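You operate a simulated robot arm through the tools that you are given. There is no shell and no other tool. Be economical: measure what you need, move in short steps, check, and stop when the job is done.

You run a simulated robot arm. Do the job below in one go: nothing can be reset, and whatever is moved stays where it is left.

TASK
Put the white ring casting on the orange marked brick.

The check looks at the end state, three seconds after you hand in, the way a careful person would. Anything else that was tipped, shoved, dropped, spilled or broken makes it a failure.

THE ROBOT
A 6-joint arm with a two-finger parallel gripper, fixed in place. Base frame: the origin is at the foot of the arm, x ahead of it, y to its left, z up; the work surface is at about z = 0. Lengths are in mm, angles in degrees, forces in N, time in s.
With the tool pointing down near the work surface it reaches from about 180 to 460 mm from the base axis. Its first joint turns from -70.0 to 70.0 degrees. Payload 1.9 kg.
Tool frame: the origin (TCP) lies between the finger pads and is the grasp point; the fingertips stand 23 mm ahead of it; z points along the fingers, y is the line along which they close. The gripper opens to 94 mm. The fingers are 38 mm wide and 10 mm thick; the gripper's body (54 by 96 mm) begins 39 mm behind the TCP.
Orientation is that of the tool frame in the base frame, as [roll, pitch, yaw] about the fixed x, y, z axes, in that order (R = Rz(yaw) Ry(pitch) Rx(roll)). With the fingers straight down and closing along the base's y, the tool's x points along the base's -x, its y along +y and its z along -z.

THE INTERFACE
- The arm moves only by the tool apply_moves. Its argument "moves" is a list of rows, each a list of 6 numbers: the shift along the tool's x, y, z in mm, then the turn, a rotation vector about the tool's x, y, z in degrees. In form: [[dx, dy, dz, rx, ry, rz], ...]. A call has 1 to 8 rows; each row is the pose to reach, as a shift and turn from the pose commanded when the call began, along the tool's axes at that moment. "fingers" is the opening, from 0 (shut) to 1 (fully open), set as the call begins (left out, the last holds). A row lasts 0.2 s, in which the tool goes at most 50 mm and 8.6 degrees; a call with a longer step from one row to the next is refused whole, and so is a gripper value outside its range. Where a pose cannot be reached the arm comes as near as it can. A force on the tool above 40 N (or 10 N above the force at the start of the call, whichever is more), or a blocked arm, ends the call early, and 0.2 s more pass. Each finger travels about 108 mm/s and halts on what it meets, pressing with about 38 N; the grip force reading is that of the motor and also rises with nothing between the fingers. The clock runs only during rows and for 0.2 s after the last one: add rows that repeat a pose to give the fingers time. It gives the time, the measured TCP pose, the force on the tool (base axes), the opening and the grip force at its end, in the units of the frame above (readings bear some noise), and new pictures: "views" is both (left out), scene, wrist or none.
- Cameras (640 x 400 px; columns grow to the right, rows downward): "scene" is fixed at [65.4, 327.2, 407.9]; the picture's right is [-0.62, -0.78, 0.00], its down [-0.55, 0.43, -0.72] and it looks along [0.56, -0.45, -0.70] (base axes); focal length 226 px, centre (320, 200). "wrist" rides on the gripper at [87, 16, -74] in the tool frame; the picture's right is [-0.18, 0.98, 0.00], its down [-0.58, -0.11, -0.81] and it looks along [-0.79, -0.15, 0.59] (tool axes); focal length 243 px, centre (320, 200). There is no depth. A picture from a camera that has moved, and an enlarged one, comes with that camera's place and axes in the base frame and with its lens.
- close_up(camera, box): a new picture of the part [left, top, right, bottom] of that camera's present view, enlarged. It takes no simulated time.
- close_job(): hands the job in; it is judged then, once.

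Go step by step. Nothing tells you positions but the pictures and the camera data: compare them with the known pose of the tool, close in by small moves and look again before you grip or let go. The budget is 90 turns and 200 pictures, counting those below and the enlarged ones. Unless the task says otherwise, let go and move clear before handing in, and close with one line.

The tools are called after "Request:" as a command line: name --pt "numbers of a row" for each row, then --argument value for the rest, lists and objects as JSON in quotes. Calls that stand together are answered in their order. apply_moves: Moves the arm, as the interface text tells. Its arguments: {"type":"object","properties":{"moves":{"type":"array","items":{"type":"array","items":{"type":"number"}}},"fingers":{"type":"number"},"views":{"type":"string","enum":["both","scene","wrist","none"]}},"required":["moves"]} The other tools are called the same way: close_up (camera, box) takes an enlarged picture of a part of a camera's view; close_job () hands the job in.

At the start:

```text
time: 0.0
tool_pos: [308.2, 211.9, 240.9]
ee_rot: [180.0, 0.0, 179.9]
force: [-0.4, 0.4, -0.6]
width: 94.1
finger_force: 0.1
```

scene: 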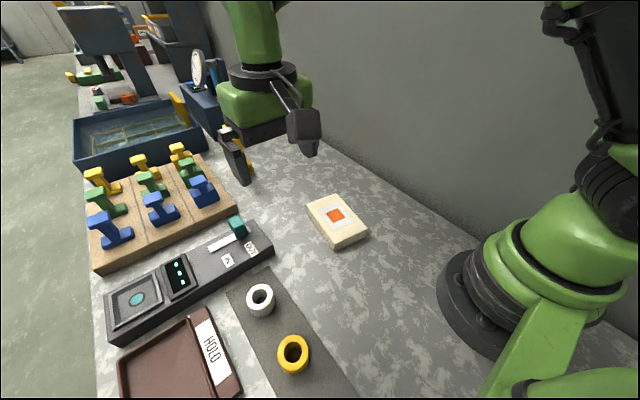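
wrist: 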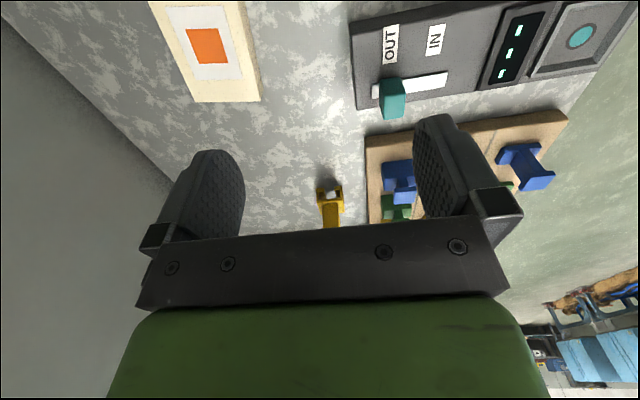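

I see the white ring near (249, 307) on the dark strip, beside a yellow one, and the orange-marked brick near (313, 84). I'll look closer at both first.

Request:
close_up --camera "scene" --box '[200, 260, 340, 390]'

Request:
close_up --camera "scene" --box '[280, 170, 400, 260]'

```text
3.08 times, centred on (270, 325) of scene
camera zoom: at [65.4, 327.2, 407.9], right [-0.62, -0.78, 0.0], down [-0.55, 0.43, -0.72], along [0.56, -0.45, -0.7], focal length 695 px, centre (474, -185)
```

zoom: 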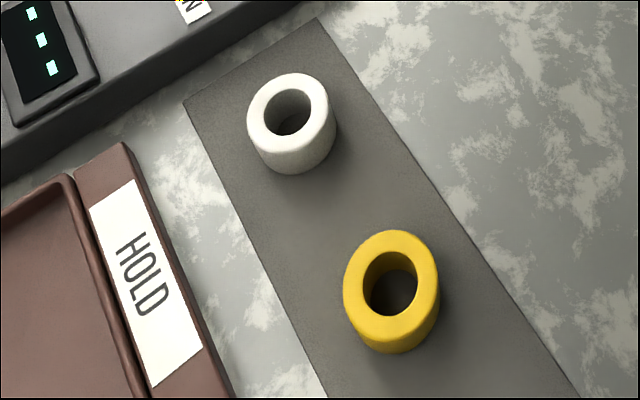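

```text
4.44 times, centred on (340, 215) of scene
camera zoom: at [65.4, 327.2, 407.9], right [-0.62, -0.78, 0.0], down [-0.55, 0.43, -0.72], along [0.56, -0.45, -0.7], focal length 1003 px, centre (231, 133)
```

zoom: 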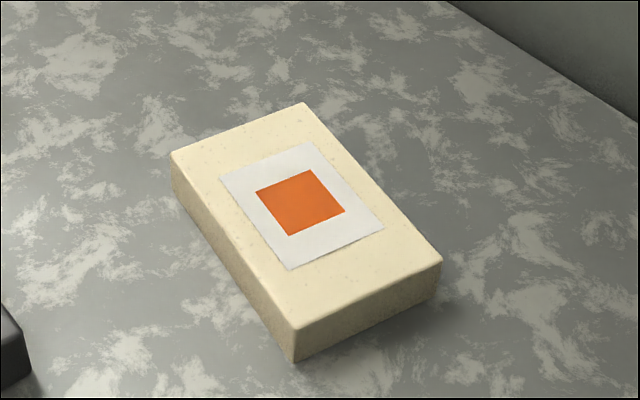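

The ring is about 44 mm across and 25 mm tall near (251, 306). The brick's top is near z = 27, with the orange mark near (309, 86). I'll move above the ring.

Request:
apply_moves --pt "19 31 0 0 0 0" --pt "38 62 0 0 0 0" --pt "57 94 0 0 0 0" --pt "57 94 40 0 0 0" --pt "57 94 80 0 0 0" --pt "57 94 120 0 0 0" --pt "57 94 120 0 0 0" --fingers 0.85

```text
time: 1.6
tool_pos: [249.5, 307.5, 120.1]
ee_rot: [-179.9, 0.0, 179.8]
force: [0.0, -0.5, 0.4]
width: 79.9
finger_force: 0.1
camera wrist: at [162.5, 323.2, 194.2], right [0.19, 0.98, 0.0], down [0.58, -0.11, 0.81], along [0.79, -0.15, -0.59], focal length 243 px, centre (320, 200)
```

scene: 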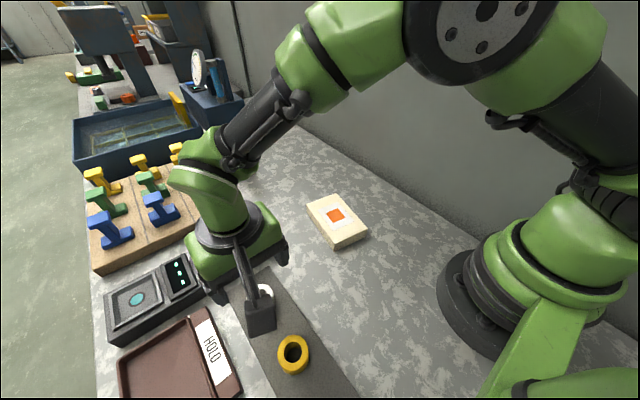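
wrist: 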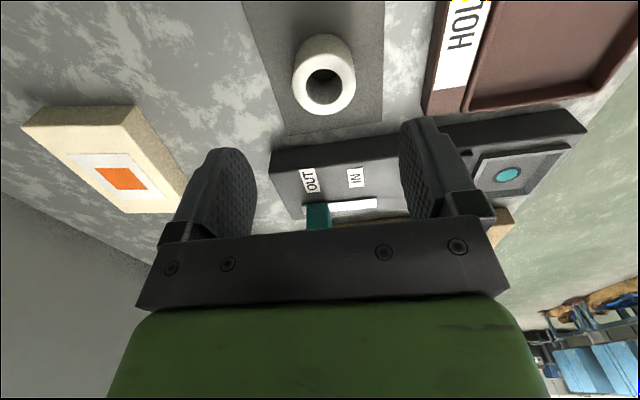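

The arm is above the ring, and the wrist camera puts the ring near (254, 311). I'll zoom in to refine that.

Request:
close_up --camera "wrist" --box '[240, 10, 410, 130]'

```text
3.33 times, centred on (325, 70) of wrist
camera zoom: at [162.5, 323.2, 194.2], right [0.19, 0.98, 0.0], down [0.58, -0.11, 0.81], along [0.79, -0.15, -0.59], focal length 809 px, centre (303, 633)
```

zoom: 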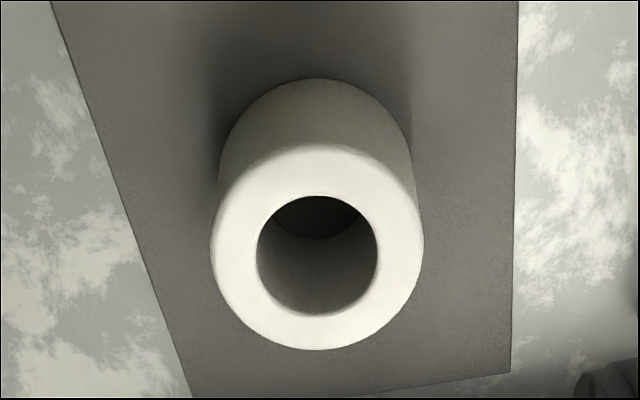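

The ring's top centre is near (249, 308), about 30 mm high and 44 mm across, which is directly under the TCP. I'll go down with the fingers open.

Request:
apply_moves --pt "0 0.5 30 0 0 0" --pt "0 0.5 60 0 0 0" --pt "0 0.5 80 0 0 0" --pt "0 0.5 92 0 0 0" --pt "0 0.5 92 0 0 0"

```text
time: 2.8
tool_pos: [251.9, 306.1, 29.1]
ee_rot: [-179.9, -0.1, 179.9]
force: [1.0, -0.6, -0.4]
width: 79.8
finger_force: 0.0
camera wrist: at [164.5, 322.1, 102.7], right [0.19, 0.98, 0.0], down [0.58, -0.11, 0.81], along [0.79, -0.15, -0.59], focal length 243 px, centre (320, 200)
```

scene: 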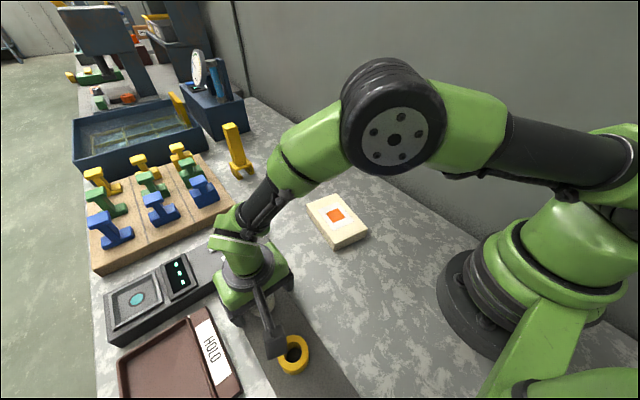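
wrist: 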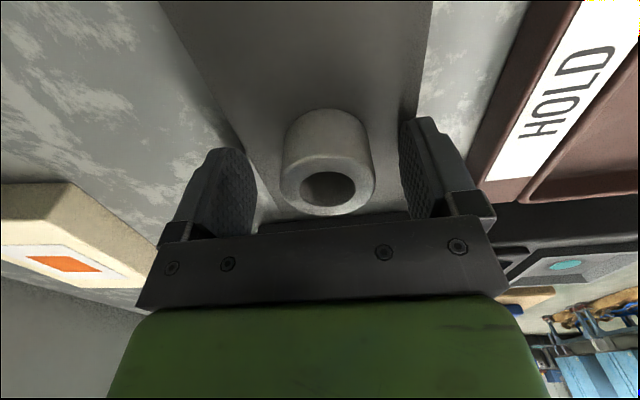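

The ring sits between the fingers, about 2–3 mm toward +y. I'll trim y and close gently.

Request:
apply_moves --pt "1 2.5 0 0 0 0" --pt "1 2.5 0 0 0 0" --views "none"

Request:
apply_moves --pt "0 0 0 0 0 0" --pt "0 0 0 0 0 0" --pt "0 0 0 0 0 0" --fingers 0.3

```text
time: 3.4
tool_pos: [250.6, 308.3, 29.6]
ee_rot: [180.0, 0.2, 179.9]
force: [0.8, -0.3, 0.6]
width: 79.8
finger_force: 0.1
```

```text
time: 4.2
tool_pos: [249.8, 310.1, 29.9]
ee_rot: [-180.0, 0.0, 179.9]
force: [-0.1, 1.1, 0.2]
width: 43.1
finger_force: 37.9
camera wrist: at [163.1, 325.0, 102.8], right [0.19, 0.98, 0.0], down [0.58, -0.11, 0.81], along [0.79, -0.15, -0.59], focal length 243 px, centre (320, 200)
```

scene: 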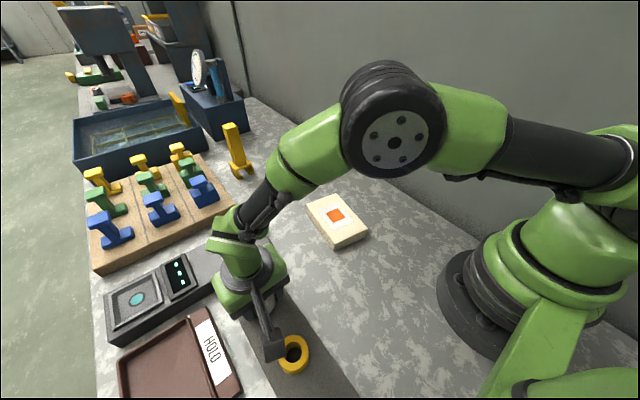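
wrist: 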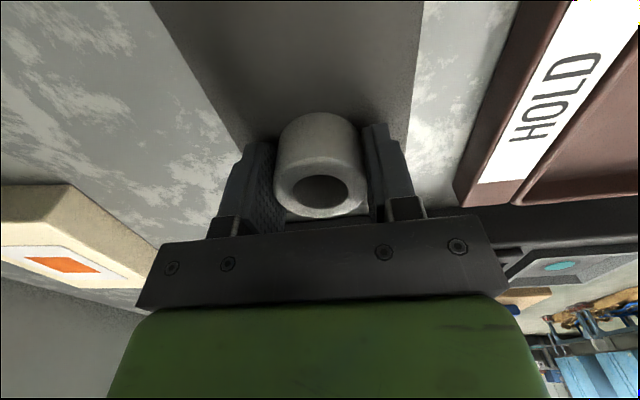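

The ring is gripped at 43 mm. I'll lift it and check.

Request:
apply_moves --pt "0 0 -20 0 0 0" --pt "0 0 -50 0 0 0" --pt "0 0 -90 0 0 0" --pt "0 0 -120 0 0 0" --pt "0 0 -120 0 0 0"

```text
time: 5.4
tool_pos: [250.2, 308.3, 147.8]
ee_rot: [180.0, 0.0, 179.8]
force: [-0.4, 0.0, -0.9]
width: 43.1
finger_force: 37.9
camera wrist: at [163.1, 323.4, 221.2], right [0.18, 0.98, 0.0], down [0.58, -0.11, 0.81], along [0.79, -0.15, -0.59], focal length 243 px, centre (320, 200)
```

scene: 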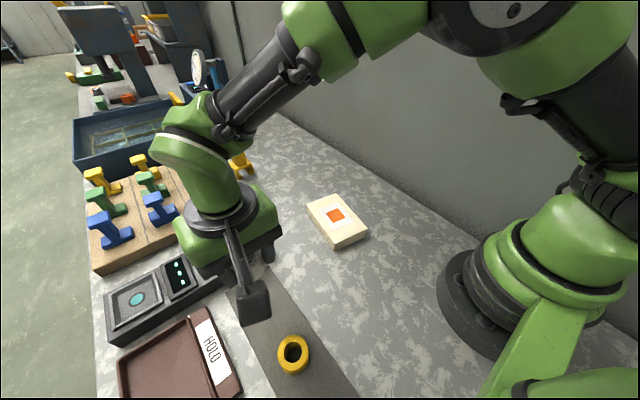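
wrist: 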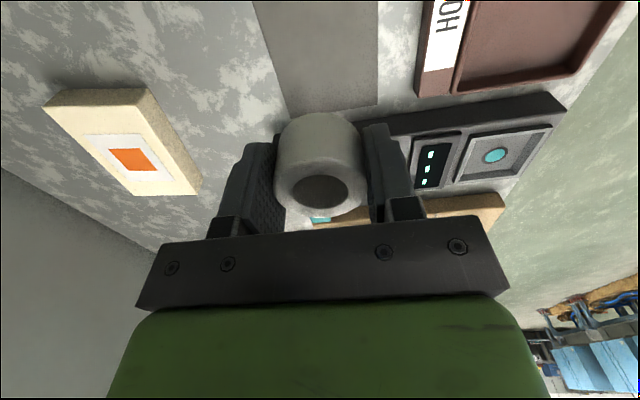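

The ring is held securely and has cleared the table. The wrist view puts the orange mark near (311, 87), which matches the scene view, so I'll carry it over at height.

Request:
apply_moves --pt "-10 -37 0 0 0 0" --pt "-20 -74 0 0 0 0" --pt "-30 -111 0 0 0 0" --pt "-40 -148 0 0 0 0" --pt "-50 -185 0 0 0 0" --pt "-60 -222 0 0 0 0" --pt "-60 -222 30 0 0 0" --pt "-60 -222 30 0 0 0"

```text
time: 7.2
tool_pos: [308.6, 86.3, 117.5]
ee_rot: [180.0, -0.1, -179.9]
force: [-0.4, 0.0, -1.3]
width: 42.7
finger_force: 38.1
camera wrist: at [222.1, 102.0, 191.4], right [0.18, 0.98, 0.0], down [0.58, -0.11, 0.81], along [0.79, -0.15, -0.59], focal length 243 px, centre (320, 200)
```

scene: 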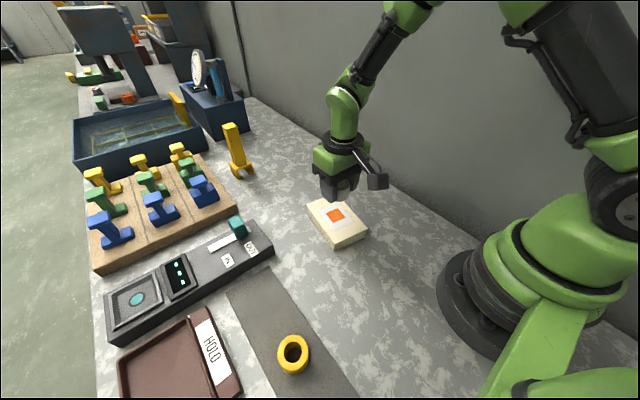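
wrist: 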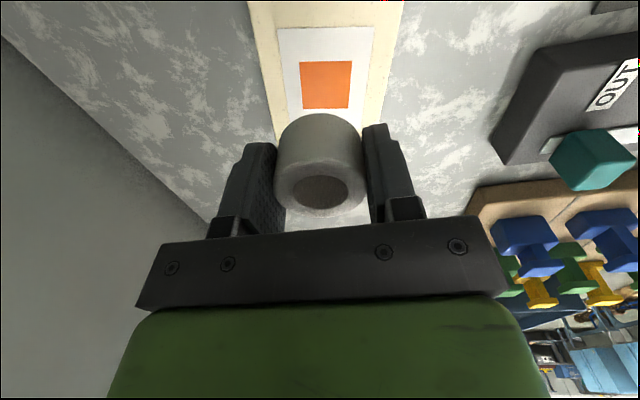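

The mark reads near (310, 89) from here, so I'll trim slightly and lower to just above the brick.

Request:
apply_moves --pt "-1 2 25 0 0 0" --pt "-1 2 45 0 0 0" --pt "-1 2 52 0 0 0" --pt "-1 2 52 0 0 0"

Request:
close_up --camera "scene" --box '[280, 150, 400, 260]'

```text
time: 8.2
tool_pos: [311.8, 88.8, 65.6]
ee_rot: [-180.0, 0.0, 179.9]
force: [-0.1, 0.3, -1.4]
width: 43.4
finger_force: 37.8
camera wrist: at [224.9, 104.5, 140.5], right [0.19, 0.98, 0.0], down [0.58, -0.11, 0.81], along [0.79, -0.15, -0.59], focal length 243 px, centre (320, 200)
```

scene: 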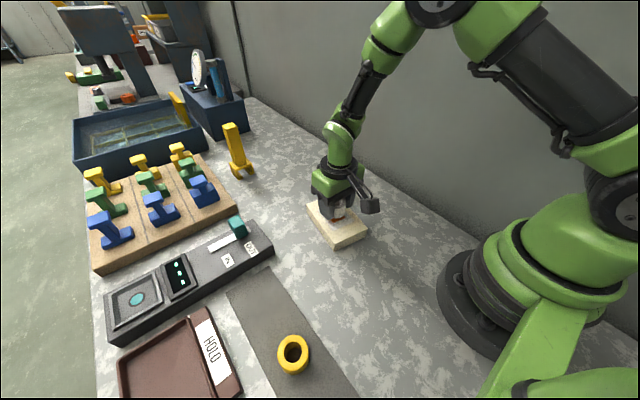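
wrist: 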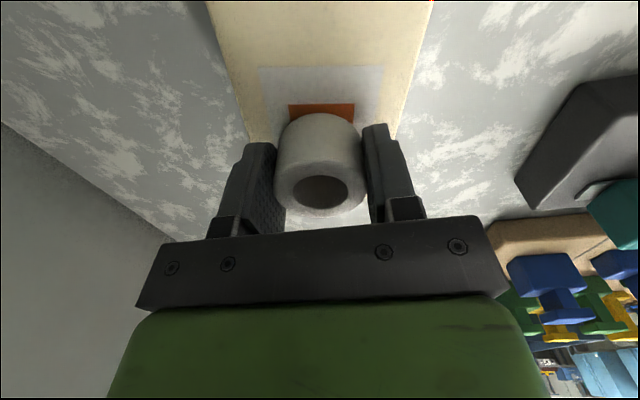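

```text
3.64 times, centred on (340, 205) of scene
camera zoom: at [65.4, 327.2, 407.9], right [-0.62, -0.78, 0.0], down [-0.55, 0.43, -0.72], along [0.56, -0.45, -0.7], focal length 821 px, centre (247, 182)
```

zoom: 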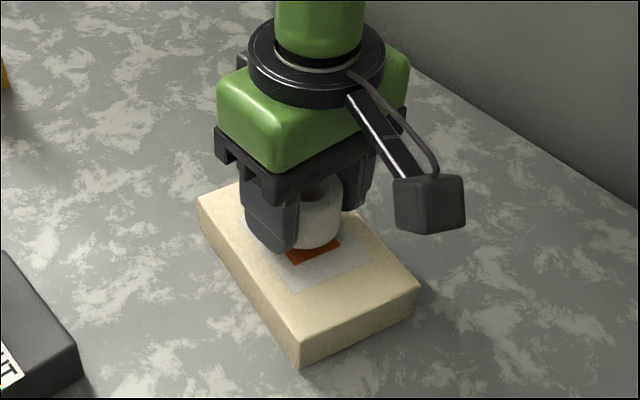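

The ring lines up with the mark and is still a little above the brick, so I'll lower it in small steps and watch the force.

Request:
apply_moves --pt "0 0 3 0 0 0" --pt "0 0 6 0 0 0" --pt "0 0 6 0 0 0" --views "wrist"

Request:
close_up --camera "scene" --box '[310, 180, 380, 250]'

```text
time: 9.0
tool_pos: [311.6, 87.9, 60.4]
ee_rot: [-180.0, 0.0, -180.0]
force: [-0.6, -0.2, -1.1]
width: 43.1
finger_force: 38.1
camera wrist: at [224.8, 104.5, 134.6], right [0.19, 0.98, 0.0], down [0.58, -0.11, 0.81], along [0.79, -0.15, -0.59], focal length 243 px, centre (320, 200)
```

wrist: 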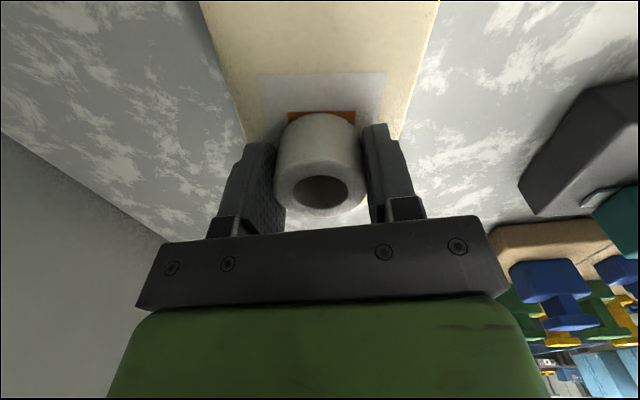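

```text
5.71 times, centred on (345, 215) of scene
camera zoom: at [65.4, 327.2, 407.9], right [-0.62, -0.78, 0.0], down [-0.55, 0.43, -0.72], along [0.56, -0.45, -0.7], focal length 1290 px, centre (177, 114)
```

zoom: 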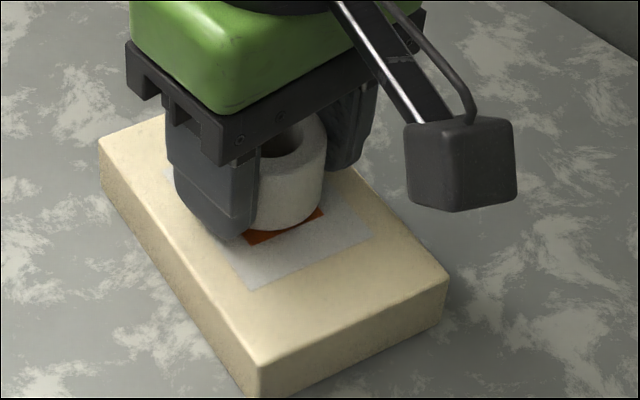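

No contact yet at z = 60, so I'll keep lowering in small steps.

Request:
apply_moves --pt "0 0 1 0 0 0" --pt "0 0 2 0 0 0" --pt "0 0 2 0 0 0" --views "none"

Request:
apply_moves --pt "0 0 1 0 0 0" --pt "0 0 1.5 0 0 0" --pt "0 0 1.5 0 0 0" --views "wrist"

Request:
close_up --camera "scene" --box '[310, 180, 380, 250]'

```text
time: 9.8
tool_pos: [311.6, 90.0, 58.9]
ee_rot: [-180.0, -0.1, 179.9]
force: [0.8, -0.1, -0.8]
width: 42.9
finger_force: 37.8
```

```text
time: 10.6
tool_pos: [311.7, 89.1, 56.7]
ee_rot: [-180.0, 0.1, 179.9]
force: [-0.5, -0.5, -1.0]
width: 43.0
finger_force: 38.1
camera wrist: at [224.6, 104.8, 131.2], right [0.19, 0.98, 0.0], down [0.58, -0.11, 0.81], along [0.79, -0.15, -0.59], focal length 243 px, centre (320, 200)
```

wrist: 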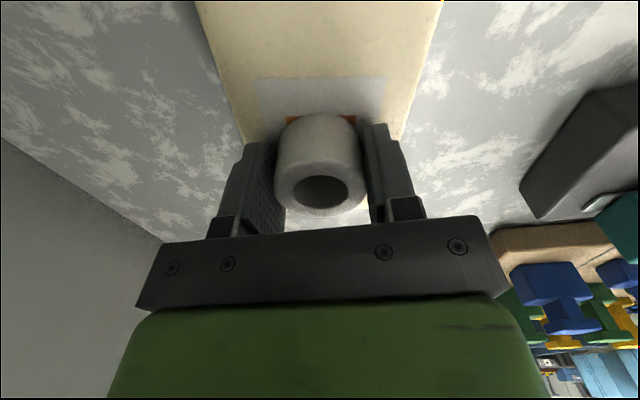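

```text
5.71 times, centred on (345, 215) of scene
camera zoom: at [65.4, 327.2, 407.9], right [-0.62, -0.78, 0.0], down [-0.55, 0.43, -0.72], along [0.56, -0.45, -0.7], focal length 1290 px, centre (177, 114)
```

zoom: 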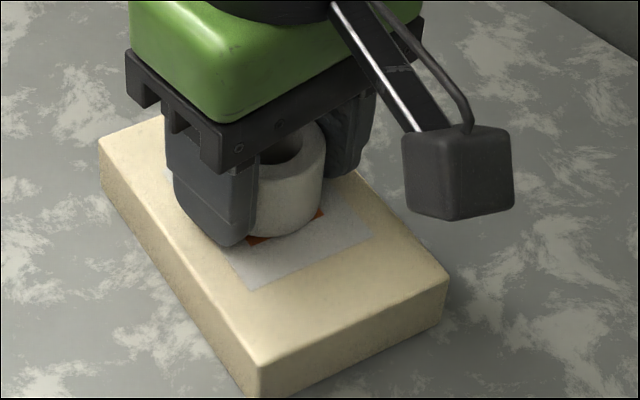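

Still no contact at about z = 57. I'll continue in 1–1.5 mm steps.

Request:
apply_moves --pt "0 0 0.6 0 0 0" --pt "0 0 1.2 0 0 0" --pt "0 0 1.2 0 0 0" --views "none"

```text
time: 11.4
tool_pos: [310.9, 88.4, 56.4]
ee_rot: [180.0, 0.1, 179.9]
force: [-0.4, 0.0, 0.2]
width: 43.0
finger_force: 38.1
```

Request:
apply_moves --pt "0 0 0.5 0 0 0" --pt "0 0 1 0 0 0" --pt "0 0 1 0 0 0" --views "wrist"

Request:
close_up --camera "scene" --box '[310, 180, 380, 250]'

```text
time: 12.2
tool_pos: [311.4, 88.2, 54.8]
ee_rot: [179.9, 0.1, 179.9]
force: [-5.5, 5.0, 16.5]
width: 43.1
finger_force: 37.5
camera wrist: at [224.7, 104.8, 129.0], right [0.19, 0.98, 0.0], down [0.58, -0.11, 0.81], along [0.79, -0.15, -0.59], focal length 243 px, centre (320, 200)
```

wrist: 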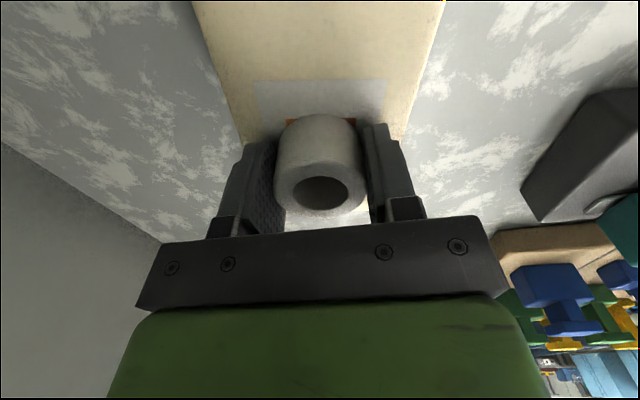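

```text
5.71 times, centred on (345, 215) of scene
camera zoom: at [65.3, 327.2, 407.9], right [-0.62, -0.78, 0.0], down [-0.55, 0.43, -0.72], along [0.56, -0.45, -0.7], focal length 1290 px, centre (177, 114)
```

zoom: 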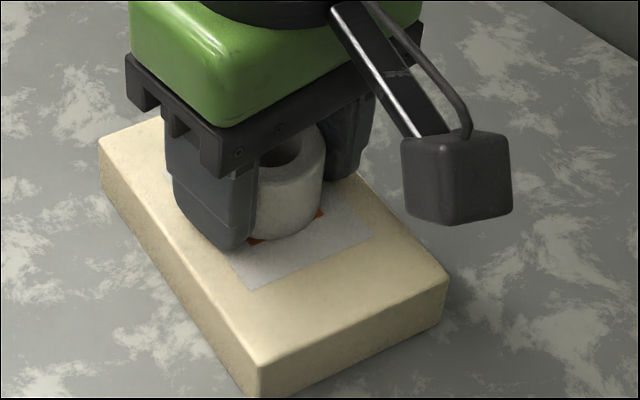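

The ring is seated on the brick (16 N). I'll ease the pressure and then open.

Request:
apply_moves --pt "0 0 -0.7 0 0 0" --pt "0 0 -0.7 0 0 0" --views "none"

Request:
apply_moves --pt "0 0 0 0 0 0" --pt "0 0 0 0 0 0" --pt "0 0 0 0 0 0" --fingers 0.8

```text
time: 12.8
tool_pos: [309.3, 89.7, 54.1]
ee_rot: [179.9, 0.0, 179.9]
force: [0.8, 0.0, -1.5]
width: 43.2
finger_force: 37.9
```

```text
time: 13.6
tool_pos: [311.2, 89.0, 55.9]
ee_rot: [-180.0, 0.0, -180.0]
force: [0.0, 0.1, 0.6]
width: 75.2
finger_force: 0.0
camera wrist: at [224.2, 104.9, 129.4], right [0.19, 0.98, 0.0], down [0.58, -0.11, 0.81], along [0.79, -0.15, -0.59], focal length 243 px, centre (320, 200)
```

scene: 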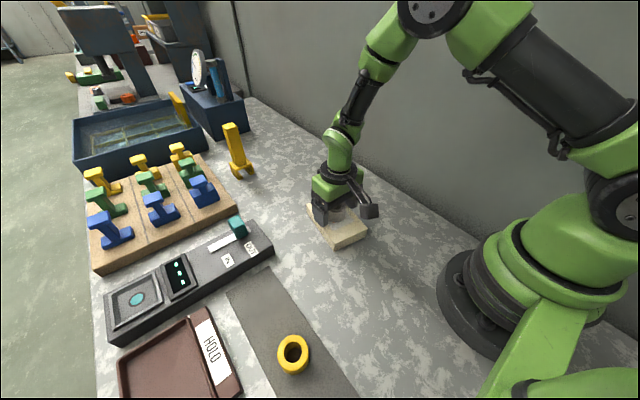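
wrist: 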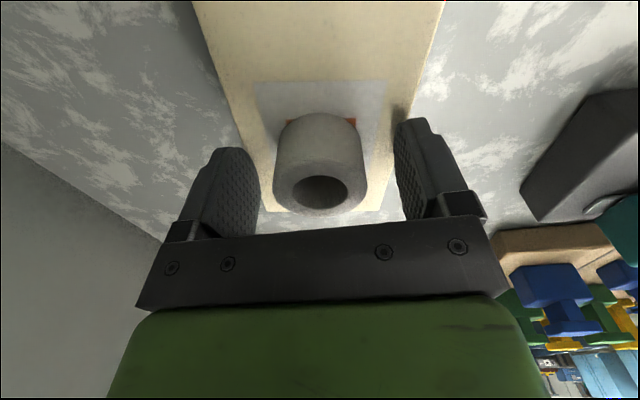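

The ring is released and standing upright. I'll raise the arm straight up, clear of it.

Request:
apply_moves --pt "0 0 -15 0 0 0" --pt "0 0 -45 0 0 0" --pt "0 0 -85 0 0 0" --pt "0 0 -125 0 0 0" --pt "0 0 -150 0 0 0" --pt "0 0 -150 0 0 0"

Request:
close_up --camera "scene" --box '[280, 170, 400, 260]'

```text
time: 15.0
tool_pos: [311.8, 88.7, 205.2]
ee_rot: [180.0, 0.0, 179.9]
force: [-0.2, -0.2, -0.7]
width: 75.4
finger_force: 0.0
camera wrist: at [225.2, 104.5, 279.4], right [0.19, 0.98, 0.0], down [0.58, -0.11, 0.81], along [0.79, -0.15, -0.59], focal length 243 px, centre (320, 200)
```

scene: 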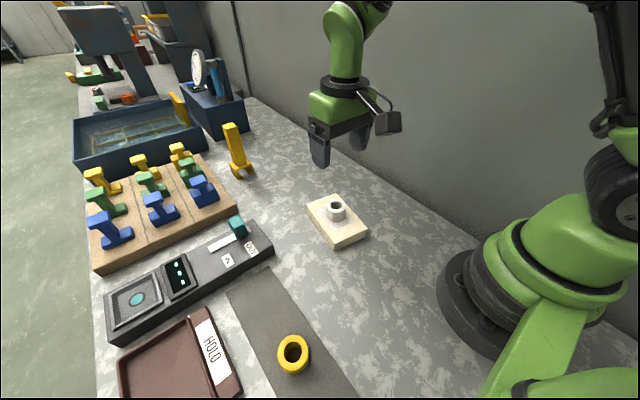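
wrist: 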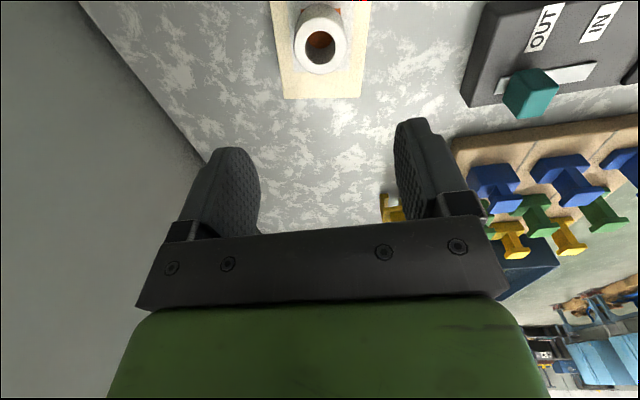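

```text
4.44 times, centred on (340, 215) of scene
camera zoom: at [65.4, 327.2, 407.9], right [-0.62, -0.78, 0.0], down [-0.55, 0.43, -0.72], along [0.56, -0.45, -0.7], focal length 1003 px, centre (231, 133)
```

zoom: 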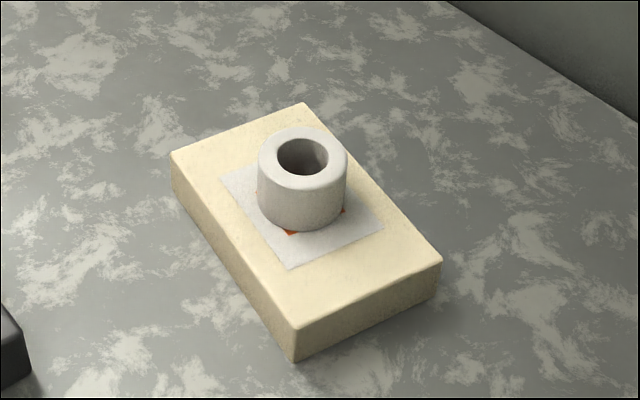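

The ring stands upright and centred on the orange mark, the brick hasn't moved, and nothing else was disturbed. I'm handing in.

Request:
close_job

```text
The job is handed in.
```

The white ring casting is standing upright on the orange mark of the brick; the arm is clear of it, and nothing else was moved.
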